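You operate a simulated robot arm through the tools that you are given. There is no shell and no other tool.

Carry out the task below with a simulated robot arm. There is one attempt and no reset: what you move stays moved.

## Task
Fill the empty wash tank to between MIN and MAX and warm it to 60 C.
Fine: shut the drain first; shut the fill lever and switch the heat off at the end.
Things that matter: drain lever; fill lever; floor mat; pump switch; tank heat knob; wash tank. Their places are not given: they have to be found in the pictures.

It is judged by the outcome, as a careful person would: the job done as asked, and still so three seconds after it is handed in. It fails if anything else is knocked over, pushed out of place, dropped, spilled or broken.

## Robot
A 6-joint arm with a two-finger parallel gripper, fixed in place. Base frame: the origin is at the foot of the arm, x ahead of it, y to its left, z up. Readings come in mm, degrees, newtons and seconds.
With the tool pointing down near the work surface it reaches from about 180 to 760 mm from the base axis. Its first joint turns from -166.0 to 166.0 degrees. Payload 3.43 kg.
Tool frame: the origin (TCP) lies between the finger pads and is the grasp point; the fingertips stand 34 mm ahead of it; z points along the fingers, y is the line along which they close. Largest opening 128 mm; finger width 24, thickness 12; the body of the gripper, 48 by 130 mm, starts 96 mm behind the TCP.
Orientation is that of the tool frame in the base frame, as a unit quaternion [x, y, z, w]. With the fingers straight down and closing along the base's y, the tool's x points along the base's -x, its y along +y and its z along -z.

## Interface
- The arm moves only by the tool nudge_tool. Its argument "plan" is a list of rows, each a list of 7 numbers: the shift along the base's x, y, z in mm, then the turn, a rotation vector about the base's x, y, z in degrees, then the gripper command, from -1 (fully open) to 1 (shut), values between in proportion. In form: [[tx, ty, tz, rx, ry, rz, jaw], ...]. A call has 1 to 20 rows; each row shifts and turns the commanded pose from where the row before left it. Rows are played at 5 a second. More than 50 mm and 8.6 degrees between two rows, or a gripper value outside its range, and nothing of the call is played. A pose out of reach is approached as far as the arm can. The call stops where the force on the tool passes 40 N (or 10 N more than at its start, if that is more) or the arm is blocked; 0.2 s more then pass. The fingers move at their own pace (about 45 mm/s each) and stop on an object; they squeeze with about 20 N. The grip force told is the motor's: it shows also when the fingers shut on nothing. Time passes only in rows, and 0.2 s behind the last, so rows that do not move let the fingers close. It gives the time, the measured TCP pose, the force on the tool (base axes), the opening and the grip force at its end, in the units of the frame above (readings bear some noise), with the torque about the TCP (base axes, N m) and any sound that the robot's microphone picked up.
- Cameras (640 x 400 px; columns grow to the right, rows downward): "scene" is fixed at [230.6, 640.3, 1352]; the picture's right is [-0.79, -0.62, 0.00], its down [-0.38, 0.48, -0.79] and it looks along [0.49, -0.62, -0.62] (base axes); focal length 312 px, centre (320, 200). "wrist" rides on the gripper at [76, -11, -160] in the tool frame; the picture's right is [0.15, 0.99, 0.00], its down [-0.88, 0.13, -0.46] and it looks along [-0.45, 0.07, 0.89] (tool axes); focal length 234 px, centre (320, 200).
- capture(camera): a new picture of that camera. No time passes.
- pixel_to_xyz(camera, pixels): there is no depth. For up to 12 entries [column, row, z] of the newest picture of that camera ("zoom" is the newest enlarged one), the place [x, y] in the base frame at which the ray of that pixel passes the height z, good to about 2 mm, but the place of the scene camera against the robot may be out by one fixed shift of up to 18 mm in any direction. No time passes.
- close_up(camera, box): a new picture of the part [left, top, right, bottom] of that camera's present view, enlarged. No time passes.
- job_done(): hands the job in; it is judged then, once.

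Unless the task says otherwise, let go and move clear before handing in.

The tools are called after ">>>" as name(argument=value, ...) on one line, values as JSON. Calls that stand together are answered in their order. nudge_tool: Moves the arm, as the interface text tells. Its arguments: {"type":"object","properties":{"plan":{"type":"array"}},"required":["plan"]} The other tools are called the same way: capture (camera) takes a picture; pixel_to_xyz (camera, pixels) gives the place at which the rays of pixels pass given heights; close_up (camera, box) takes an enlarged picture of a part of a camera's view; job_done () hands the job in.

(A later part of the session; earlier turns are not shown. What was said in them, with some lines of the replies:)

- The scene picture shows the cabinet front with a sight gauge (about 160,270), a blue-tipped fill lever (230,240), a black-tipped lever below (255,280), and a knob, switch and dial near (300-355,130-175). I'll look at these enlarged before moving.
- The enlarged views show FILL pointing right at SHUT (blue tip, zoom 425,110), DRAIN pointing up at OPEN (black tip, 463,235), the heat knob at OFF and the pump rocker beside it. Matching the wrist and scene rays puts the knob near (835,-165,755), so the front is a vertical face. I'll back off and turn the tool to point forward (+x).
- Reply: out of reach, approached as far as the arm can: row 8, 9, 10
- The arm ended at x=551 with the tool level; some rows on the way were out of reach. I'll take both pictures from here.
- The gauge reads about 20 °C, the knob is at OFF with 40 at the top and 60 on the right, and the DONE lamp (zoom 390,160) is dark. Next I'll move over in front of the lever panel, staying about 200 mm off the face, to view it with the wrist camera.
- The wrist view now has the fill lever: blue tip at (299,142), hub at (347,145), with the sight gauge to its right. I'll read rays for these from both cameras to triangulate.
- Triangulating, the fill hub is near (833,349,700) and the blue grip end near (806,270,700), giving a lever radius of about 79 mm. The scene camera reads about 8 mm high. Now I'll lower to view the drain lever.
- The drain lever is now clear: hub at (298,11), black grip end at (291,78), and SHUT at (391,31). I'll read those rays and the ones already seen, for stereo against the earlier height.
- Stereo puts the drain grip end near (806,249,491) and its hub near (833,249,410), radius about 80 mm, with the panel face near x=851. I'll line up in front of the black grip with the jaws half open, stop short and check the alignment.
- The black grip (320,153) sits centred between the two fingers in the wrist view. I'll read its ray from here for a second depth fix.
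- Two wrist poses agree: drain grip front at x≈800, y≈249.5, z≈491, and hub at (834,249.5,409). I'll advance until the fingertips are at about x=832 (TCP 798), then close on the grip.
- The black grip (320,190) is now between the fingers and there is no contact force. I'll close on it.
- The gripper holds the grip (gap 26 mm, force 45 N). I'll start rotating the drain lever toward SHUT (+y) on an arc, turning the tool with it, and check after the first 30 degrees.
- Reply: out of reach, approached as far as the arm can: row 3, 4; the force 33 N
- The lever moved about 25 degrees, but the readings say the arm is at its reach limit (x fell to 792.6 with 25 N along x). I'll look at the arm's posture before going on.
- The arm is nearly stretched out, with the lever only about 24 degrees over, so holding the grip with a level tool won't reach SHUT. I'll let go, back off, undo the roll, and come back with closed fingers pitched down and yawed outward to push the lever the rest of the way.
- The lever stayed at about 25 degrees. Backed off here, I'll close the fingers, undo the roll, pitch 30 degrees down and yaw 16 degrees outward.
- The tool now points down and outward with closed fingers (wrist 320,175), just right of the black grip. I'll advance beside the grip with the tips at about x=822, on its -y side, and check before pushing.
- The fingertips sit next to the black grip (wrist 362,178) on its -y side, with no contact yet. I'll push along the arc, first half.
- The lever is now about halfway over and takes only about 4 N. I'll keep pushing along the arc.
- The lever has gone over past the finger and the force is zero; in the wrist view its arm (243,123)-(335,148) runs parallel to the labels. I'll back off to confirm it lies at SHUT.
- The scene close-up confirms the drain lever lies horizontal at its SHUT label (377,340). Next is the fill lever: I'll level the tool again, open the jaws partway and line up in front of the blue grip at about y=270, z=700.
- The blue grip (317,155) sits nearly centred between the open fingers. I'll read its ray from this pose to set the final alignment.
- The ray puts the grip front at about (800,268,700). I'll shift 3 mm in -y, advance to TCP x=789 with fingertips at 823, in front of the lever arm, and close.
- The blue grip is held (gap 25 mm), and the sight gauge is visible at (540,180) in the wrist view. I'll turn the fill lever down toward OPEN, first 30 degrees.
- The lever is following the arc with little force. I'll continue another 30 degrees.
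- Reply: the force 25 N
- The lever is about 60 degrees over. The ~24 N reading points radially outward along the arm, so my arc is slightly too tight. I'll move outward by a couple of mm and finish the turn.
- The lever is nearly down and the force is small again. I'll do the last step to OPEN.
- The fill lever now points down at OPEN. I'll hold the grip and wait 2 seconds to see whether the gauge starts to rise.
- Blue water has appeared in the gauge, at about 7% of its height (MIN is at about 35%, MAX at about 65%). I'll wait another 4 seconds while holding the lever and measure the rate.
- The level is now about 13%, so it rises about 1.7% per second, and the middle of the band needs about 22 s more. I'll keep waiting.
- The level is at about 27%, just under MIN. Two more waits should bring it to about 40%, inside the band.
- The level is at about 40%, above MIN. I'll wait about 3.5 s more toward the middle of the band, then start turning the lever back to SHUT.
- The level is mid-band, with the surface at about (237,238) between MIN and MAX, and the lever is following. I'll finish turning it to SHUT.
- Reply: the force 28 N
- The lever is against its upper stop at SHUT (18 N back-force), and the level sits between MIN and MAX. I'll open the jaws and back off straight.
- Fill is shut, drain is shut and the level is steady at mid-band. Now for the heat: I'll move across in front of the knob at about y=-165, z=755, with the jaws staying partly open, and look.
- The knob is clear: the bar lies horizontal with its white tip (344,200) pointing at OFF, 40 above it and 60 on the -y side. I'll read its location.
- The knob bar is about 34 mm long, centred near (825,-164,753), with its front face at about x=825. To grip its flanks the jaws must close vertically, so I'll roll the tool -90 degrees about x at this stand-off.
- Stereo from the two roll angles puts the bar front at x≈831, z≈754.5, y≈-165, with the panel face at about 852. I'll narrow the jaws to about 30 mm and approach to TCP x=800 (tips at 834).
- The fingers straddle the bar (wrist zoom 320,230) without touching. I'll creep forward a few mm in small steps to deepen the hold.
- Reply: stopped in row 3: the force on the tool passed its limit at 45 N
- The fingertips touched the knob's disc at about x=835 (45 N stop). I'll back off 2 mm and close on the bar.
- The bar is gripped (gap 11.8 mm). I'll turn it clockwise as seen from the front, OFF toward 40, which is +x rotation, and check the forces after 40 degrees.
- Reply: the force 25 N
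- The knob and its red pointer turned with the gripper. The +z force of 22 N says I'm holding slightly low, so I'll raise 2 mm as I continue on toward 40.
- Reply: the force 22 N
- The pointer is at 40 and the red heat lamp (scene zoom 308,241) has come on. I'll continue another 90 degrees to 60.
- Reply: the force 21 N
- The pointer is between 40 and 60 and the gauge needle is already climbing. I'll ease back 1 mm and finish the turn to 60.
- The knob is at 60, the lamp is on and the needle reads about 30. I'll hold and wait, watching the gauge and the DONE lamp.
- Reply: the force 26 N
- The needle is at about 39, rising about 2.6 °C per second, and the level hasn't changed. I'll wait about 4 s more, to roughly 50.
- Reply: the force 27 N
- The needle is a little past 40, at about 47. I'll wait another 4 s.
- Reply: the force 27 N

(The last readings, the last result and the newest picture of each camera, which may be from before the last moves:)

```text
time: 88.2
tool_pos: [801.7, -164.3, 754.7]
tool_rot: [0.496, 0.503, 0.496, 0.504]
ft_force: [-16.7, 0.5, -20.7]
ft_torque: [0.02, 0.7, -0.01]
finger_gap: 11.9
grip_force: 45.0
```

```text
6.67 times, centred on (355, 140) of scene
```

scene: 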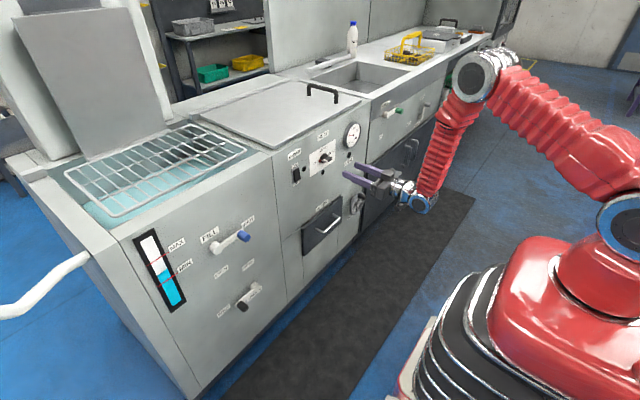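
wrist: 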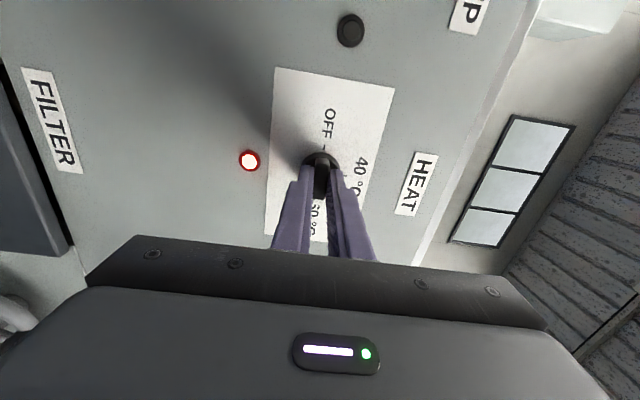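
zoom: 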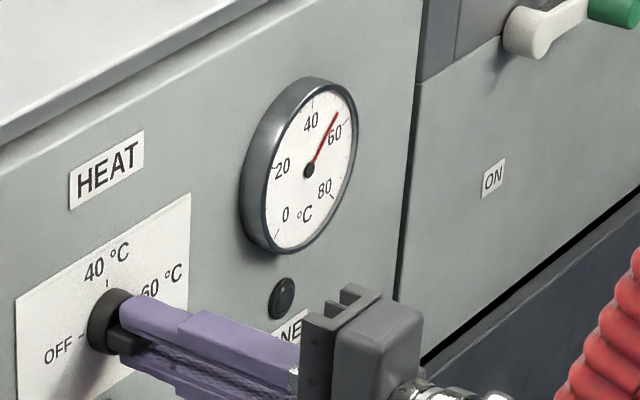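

The needle is at about 54-55 and DONE is still dark. I'll wait about 2 s.

>>> nudge_tool(plan=[[0, 0, 0, 0, 0, 0, 1], [0, 0, 0, 0, 0, 0, 1], [0, 0, 0, 0, 0, 0, 1], [0, 0, 0, 0, 0, 0, 1], [0, 0, 0, 0, 0, 0, 1], [0, 0, 0, 0, 0, 0, 1], [0, 0, 0, 0, 0, 0, 1], [0, 0, 0, 0, 0, 0, 1], [0, 0, 0, 0, 0, 0, 1]])

>>> close_up(camera="scene", box=[320, 110, 390, 170])

>>> close_up(camera="scene", box=[335, 112, 371, 148])

```text
time: 90.2
tool_pos: [800.2, -165.5, 754.2]
tool_rot: [0.496, 0.503, 0.496, 0.504]
ft_force: [-15.2, 0.0, -20.9]
ft_torque: [0.05, 0.69, 0.02]
finger_gap: 11.8
grip_force: 44.8
```

```text
6.67 times, centred on (355, 140) of scene
```

zoom: 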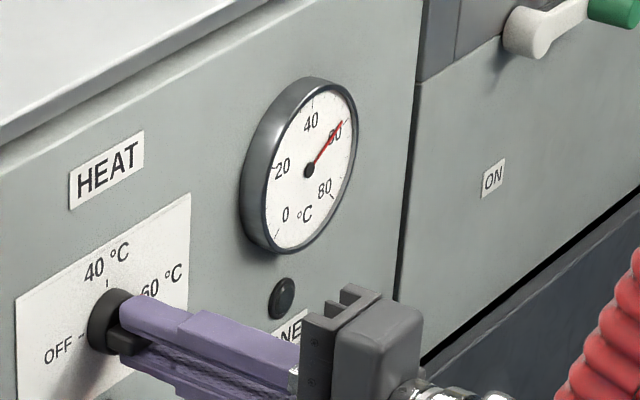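

```text
11.11 times, centred on (353, 130) of scene
```

zoom: 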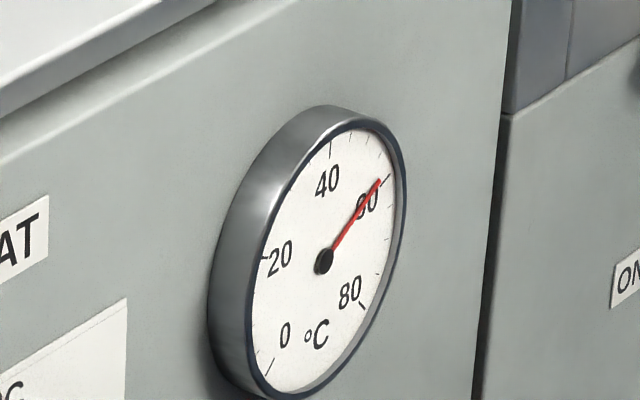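

The needle is just short of the 60 tick, at about 58.5-59. I'll wait half a second and look again.

>>> nudge_tool(plan=[[0, 0, 0, 0, 0, 0, 1], [0, 0, 0, 0, 0, 0, 1]])

>>> close_up(camera="scene", box=[335, 112, 371, 148])

>>> close_up(camera="scene", box=[280, 120, 390, 200])

>>> capture(camera="wrist")

```text
time: 90.8
tool_pos: [801.7, -165.2, 755.4]
tool_rot: [0.495, 0.503, 0.497, 0.505]
ft_force: [-15.8, 0.4, -20.8]
ft_torque: [0.03, 0.66, 0.02]
finger_gap: 11.7
grip_force: 45.1
```

```text
11.11 times, centred on (353, 130) of scene
```

zoom: 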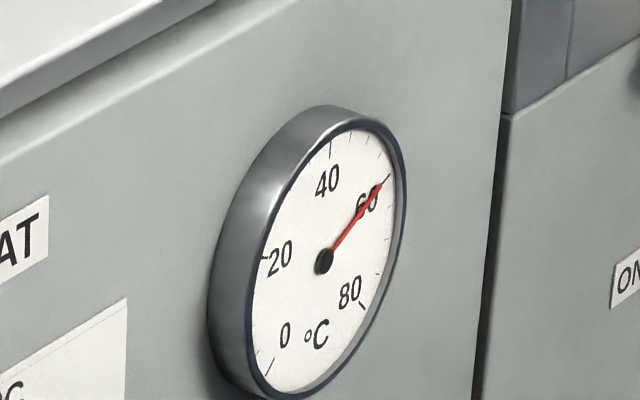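

```text
5.00 times, centred on (335, 160) of scene
```

zoom: 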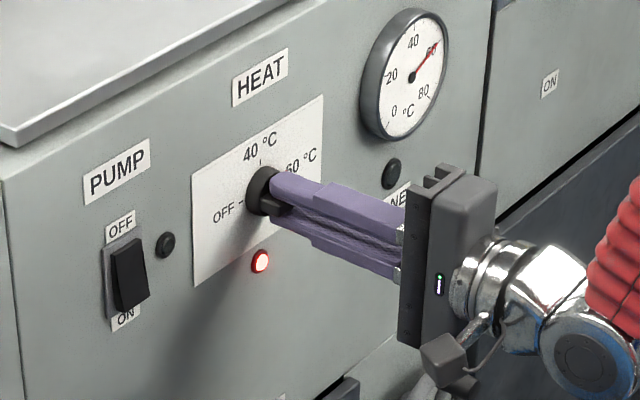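

```text
taken
```

wrist: 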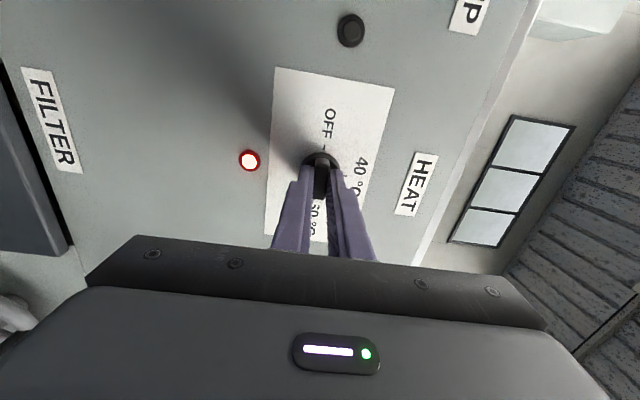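

The needle sits right on the 60 tick and the heat lamp is still on, so I'll switch the heat off now. I'm turning the knob back (-x rotation) toward OFF, easing 1 mm down and back to relieve the side force.

>>> nudge_tool(plan=[[-0.7, 0, -1, -8, 0, 0, 1], [0, 0, 0, -8, 0, 0, 1], [0, 0, 0, -8, 0, 0, 1], [0, 0, 0, -8, 0, 0, 1], [0, 0, 0, -8, 0, 0, 1], [0, 0, 0, -8, 0, 0, 1], [0, 0, 0, -8, 0, 0, 1], [0, 0, 0, -8, 0, 0, 1], [0, 0, 0, -8, 0, 0, 1], [0, 0, 0, -8, 0, 0, 1], [0, 0, 0, -8, 0, 0, 1], [0, 0, 0, -8, 0, 0, 1], [0, 0, 0, -8, 0, 0, 1], [0, 0, 0, -8, 0, 0, 1], [0, 0, 0, -8, 0, 0, 1], [0, 0, 0, -8, 0, 0, 1], [0, 0, 0, -8, 0, 0, 1], [0, 0, 0, -8, 0, 0, 1], [0, 0, 0, -8, 0, 0, 1], [0, 0, 0, -8, 0, 0, 1]])

>>> close_up(camera="scene", box=[280, 120, 390, 200])

```text
time: 95.0
tool_pos: [801.4, -164.9, 755.1]
tool_rot: [-0.412, 0.577, -0.409, 0.574]
ft_force: [23.9, -0.5, -5.3]
ft_torque: [0.0, -0.03, -1.04]
finger_gap: 12.1
grip_force: 45.1
```

```text
5.00 times, centred on (335, 160) of scene
```

zoom: 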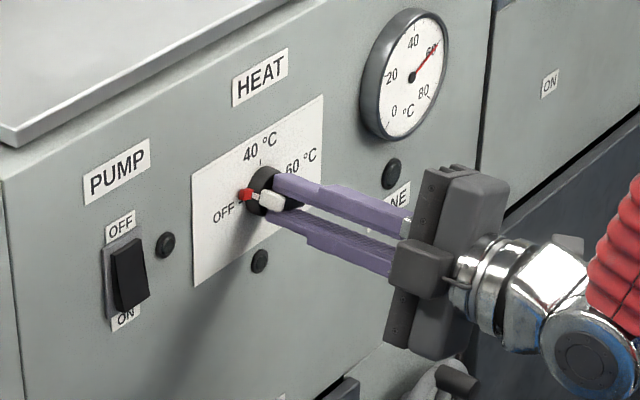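

The heat lamp is out and the needle stays at about 60; the pointer is nearly at OFF. I'll turn the last 19-20 degrees.

>>> nudge_tool(plan=[[0.7, 0, 0, -8, 0, 0, 1], [0, 0, 0, -8, 0, 0, 1], [0, 0, 0, -3, 0, 0, 1], [0, 0, 0, 0, 0, 0, 1]])

>>> close_up(camera="scene", box=[280, 120, 390, 200])

>>> close_up(camera="wrist", box=[220, 80, 420, 240])

```text
time: 96.0
tool_pos: [801.8, -164.8, 755.5]
tool_rot: [0.502, -0.502, 0.499, -0.498]
ft_force: [1.2, 1.5, 0.8]
ft_torque: [0.02, -0.62, 1.04]
finger_gap: 11.9
grip_force: 45.3
```

```text
5.00 times, centred on (335, 160) of scene
```

zoom: 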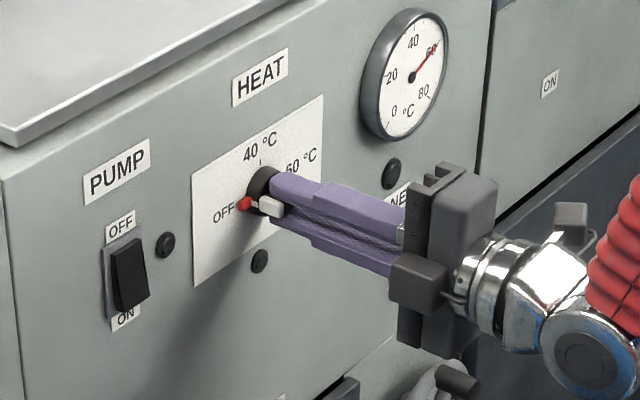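

```text
2.50 times, centred on (320, 160) of wrist
```

zoom: 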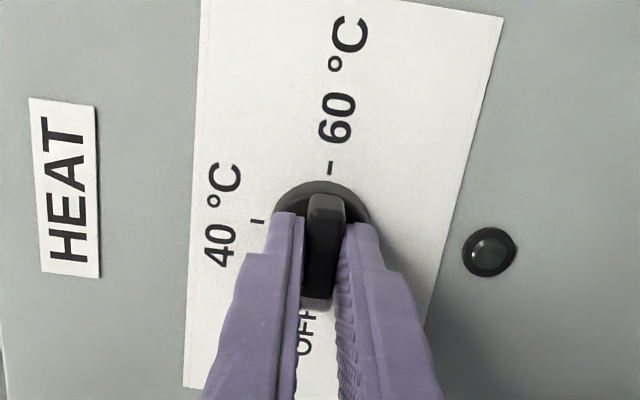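

The pointer is on OFF, the lamp is dark and the needle is at 60. I'll open the jaws gently and back straight off.

>>> nudge_tool(plan=[[0, 0, 0, 0, 0, 0, 0.7], [0, 0, 0, 0, 0, 0, 0.53], [0, 0, 0, 0, 0, 0, 0.53], [-10, 0, 0, 0, 0, 0, 0.53], [-20, 0, 0, 0, 0, 0, 0.53], [-25, 0, 0, 0, 0, 0, 0.53], [-25, 0, 0, 0, 0, 0, 0.53], [-25, 0, 0, 0, 0, 0, 0.53], [0, 0, 0, 0, 0, 0, 0.53]])

>>> capture(camera="wrist")

>>> capture(camera="scene")

>>> close_up(camera="scene", box=[280, 110, 390, 200])

>>> close_up(camera="scene", box=[120, 200, 270, 320])

>>> close_up(camera="scene", box=[335, 112, 371, 148])

```text
time: 98.0
tool_pos: [695.5, -166.6, 754.1]
tool_rot: [-0.501, 0.501, -0.499, 0.499]
ft_force: [-0.8, -0.3, -0.5]
ft_torque: [0.01, 0.03, 0.0]
finger_gap: 30.3
grip_force: 0.1
```

```text
taken
```

wrist: 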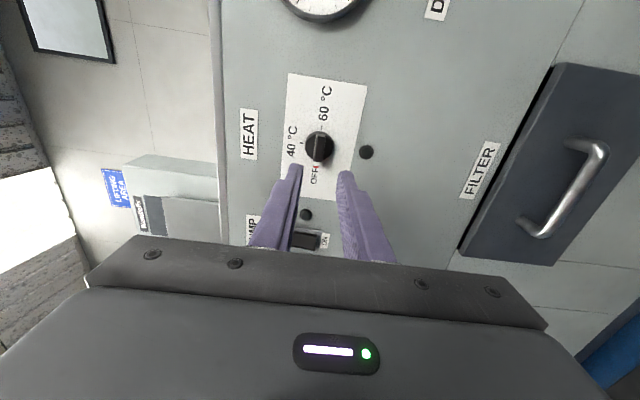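

```text
taken
```

scene: 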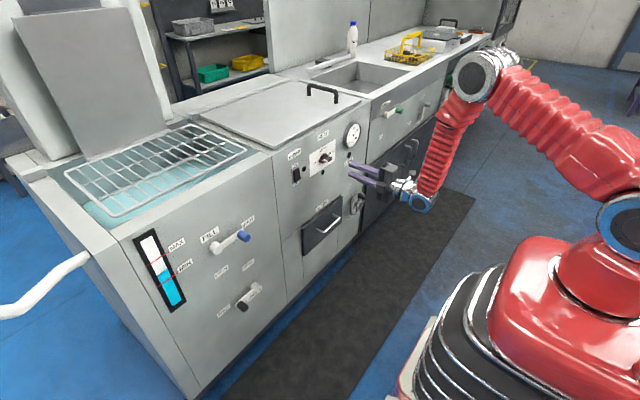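

```text
4.44 times, centred on (335, 155) of scene
```

zoom: 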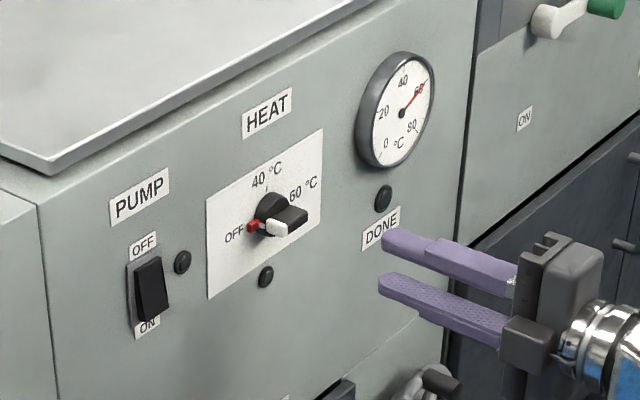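

```text
3.33 times, centred on (195, 260) of scene
```

zoom: 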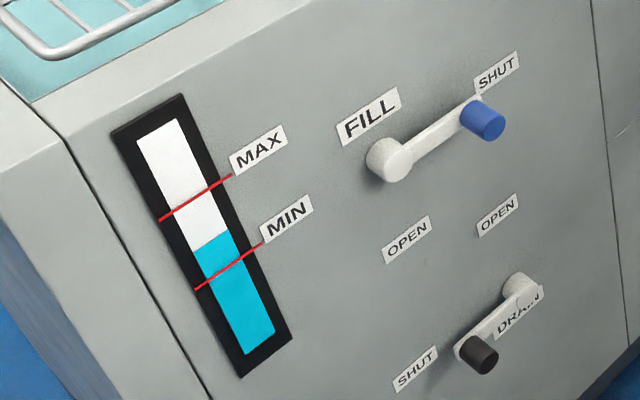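

```text
11.11 times, centred on (353, 130) of scene
```

zoom: 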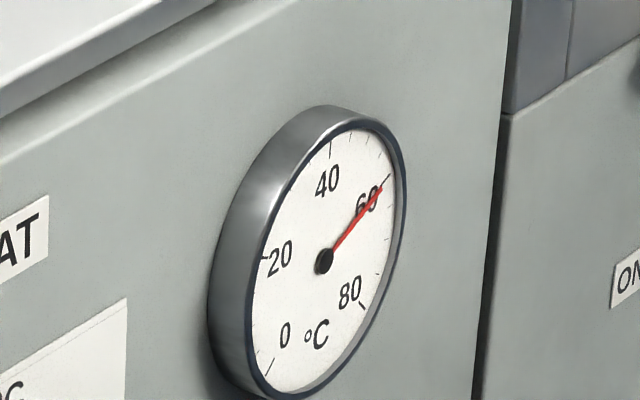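

The readings look right: level between MIN and MAX, both levers at SHUT, heat lamp dark and needle on 60. As a last check I'll compare the knob and gauge against the original view boxes.

>>> close_up(camera="scene", box=[270, 110, 390, 220])

>>> close_up(camera="scene", box=[120, 200, 260, 320])

>>> close_up(camera="wrist", box=[220, 60, 420, 240])

```text
3.64 times, centred on (330, 165) of scene
```

zoom: 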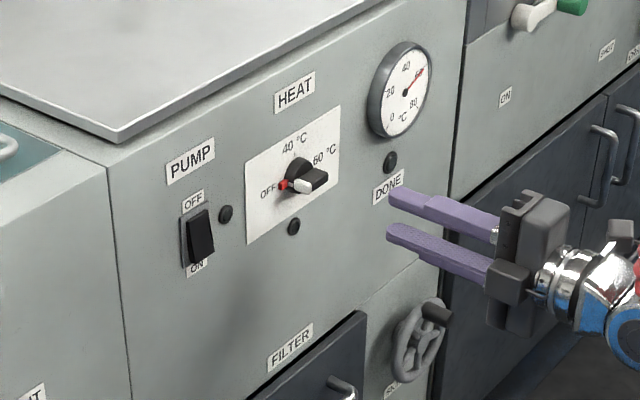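

```text
3.33 times, centred on (190, 260) of scene
```

zoom: 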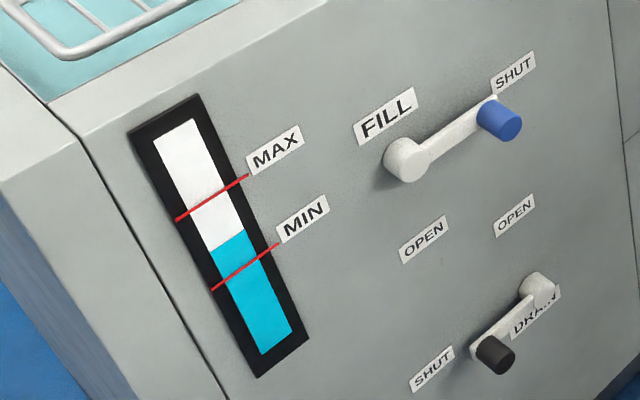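

```text
2.22 times, centred on (320, 150) of wrist
```

zoom: 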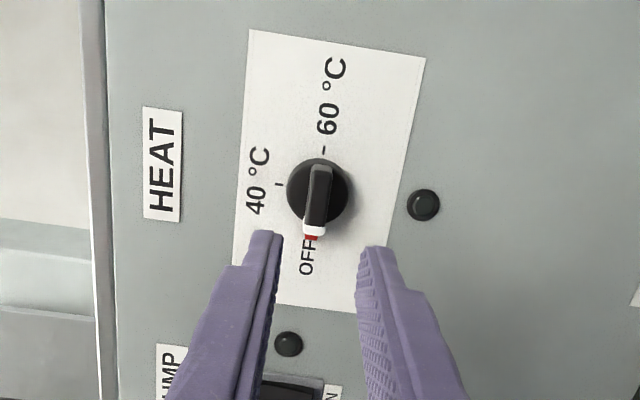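

The knob is back exactly at OFF as in the first view, its lamp is dark, the needle is at 60, the level is unchanged mid-band, both levers are at SHUT and the arm is clear. Handing the job in.

>>> job_done()

```text
The job is handed in.
```

The wash tank is filled to between MIN and MAX and warmed to 60 °C, and I've handed the job in.

- **Drain:** I shut it first. The lever rests at SHUT.
- **Fill:** I shut it once the water was mid-band. The level held steady in every check after that.
- **Heat:** I switched it off when the needle reached the 60 mark. The knob is back at OFF, its lamp is dark, and the gauge last read about 60–61 °C.
- **Pump:** I left it off, since filling and heating both worked without it.
- **DONE lamp:** It never lit, even at 60 °C. I don't know what it signals.

On the first try at the drain lever the arm ran out of reach partway. I let go and pushed the lever the rest of the way with closed fingers. While lining up on the heat knob, the fingertips briefly pressed on its disc and the arm stopped at 45 N. The knob turned normally afterwards. I saw nothing knocked over or spilled, and the arm was clear of the panel at hand-in.
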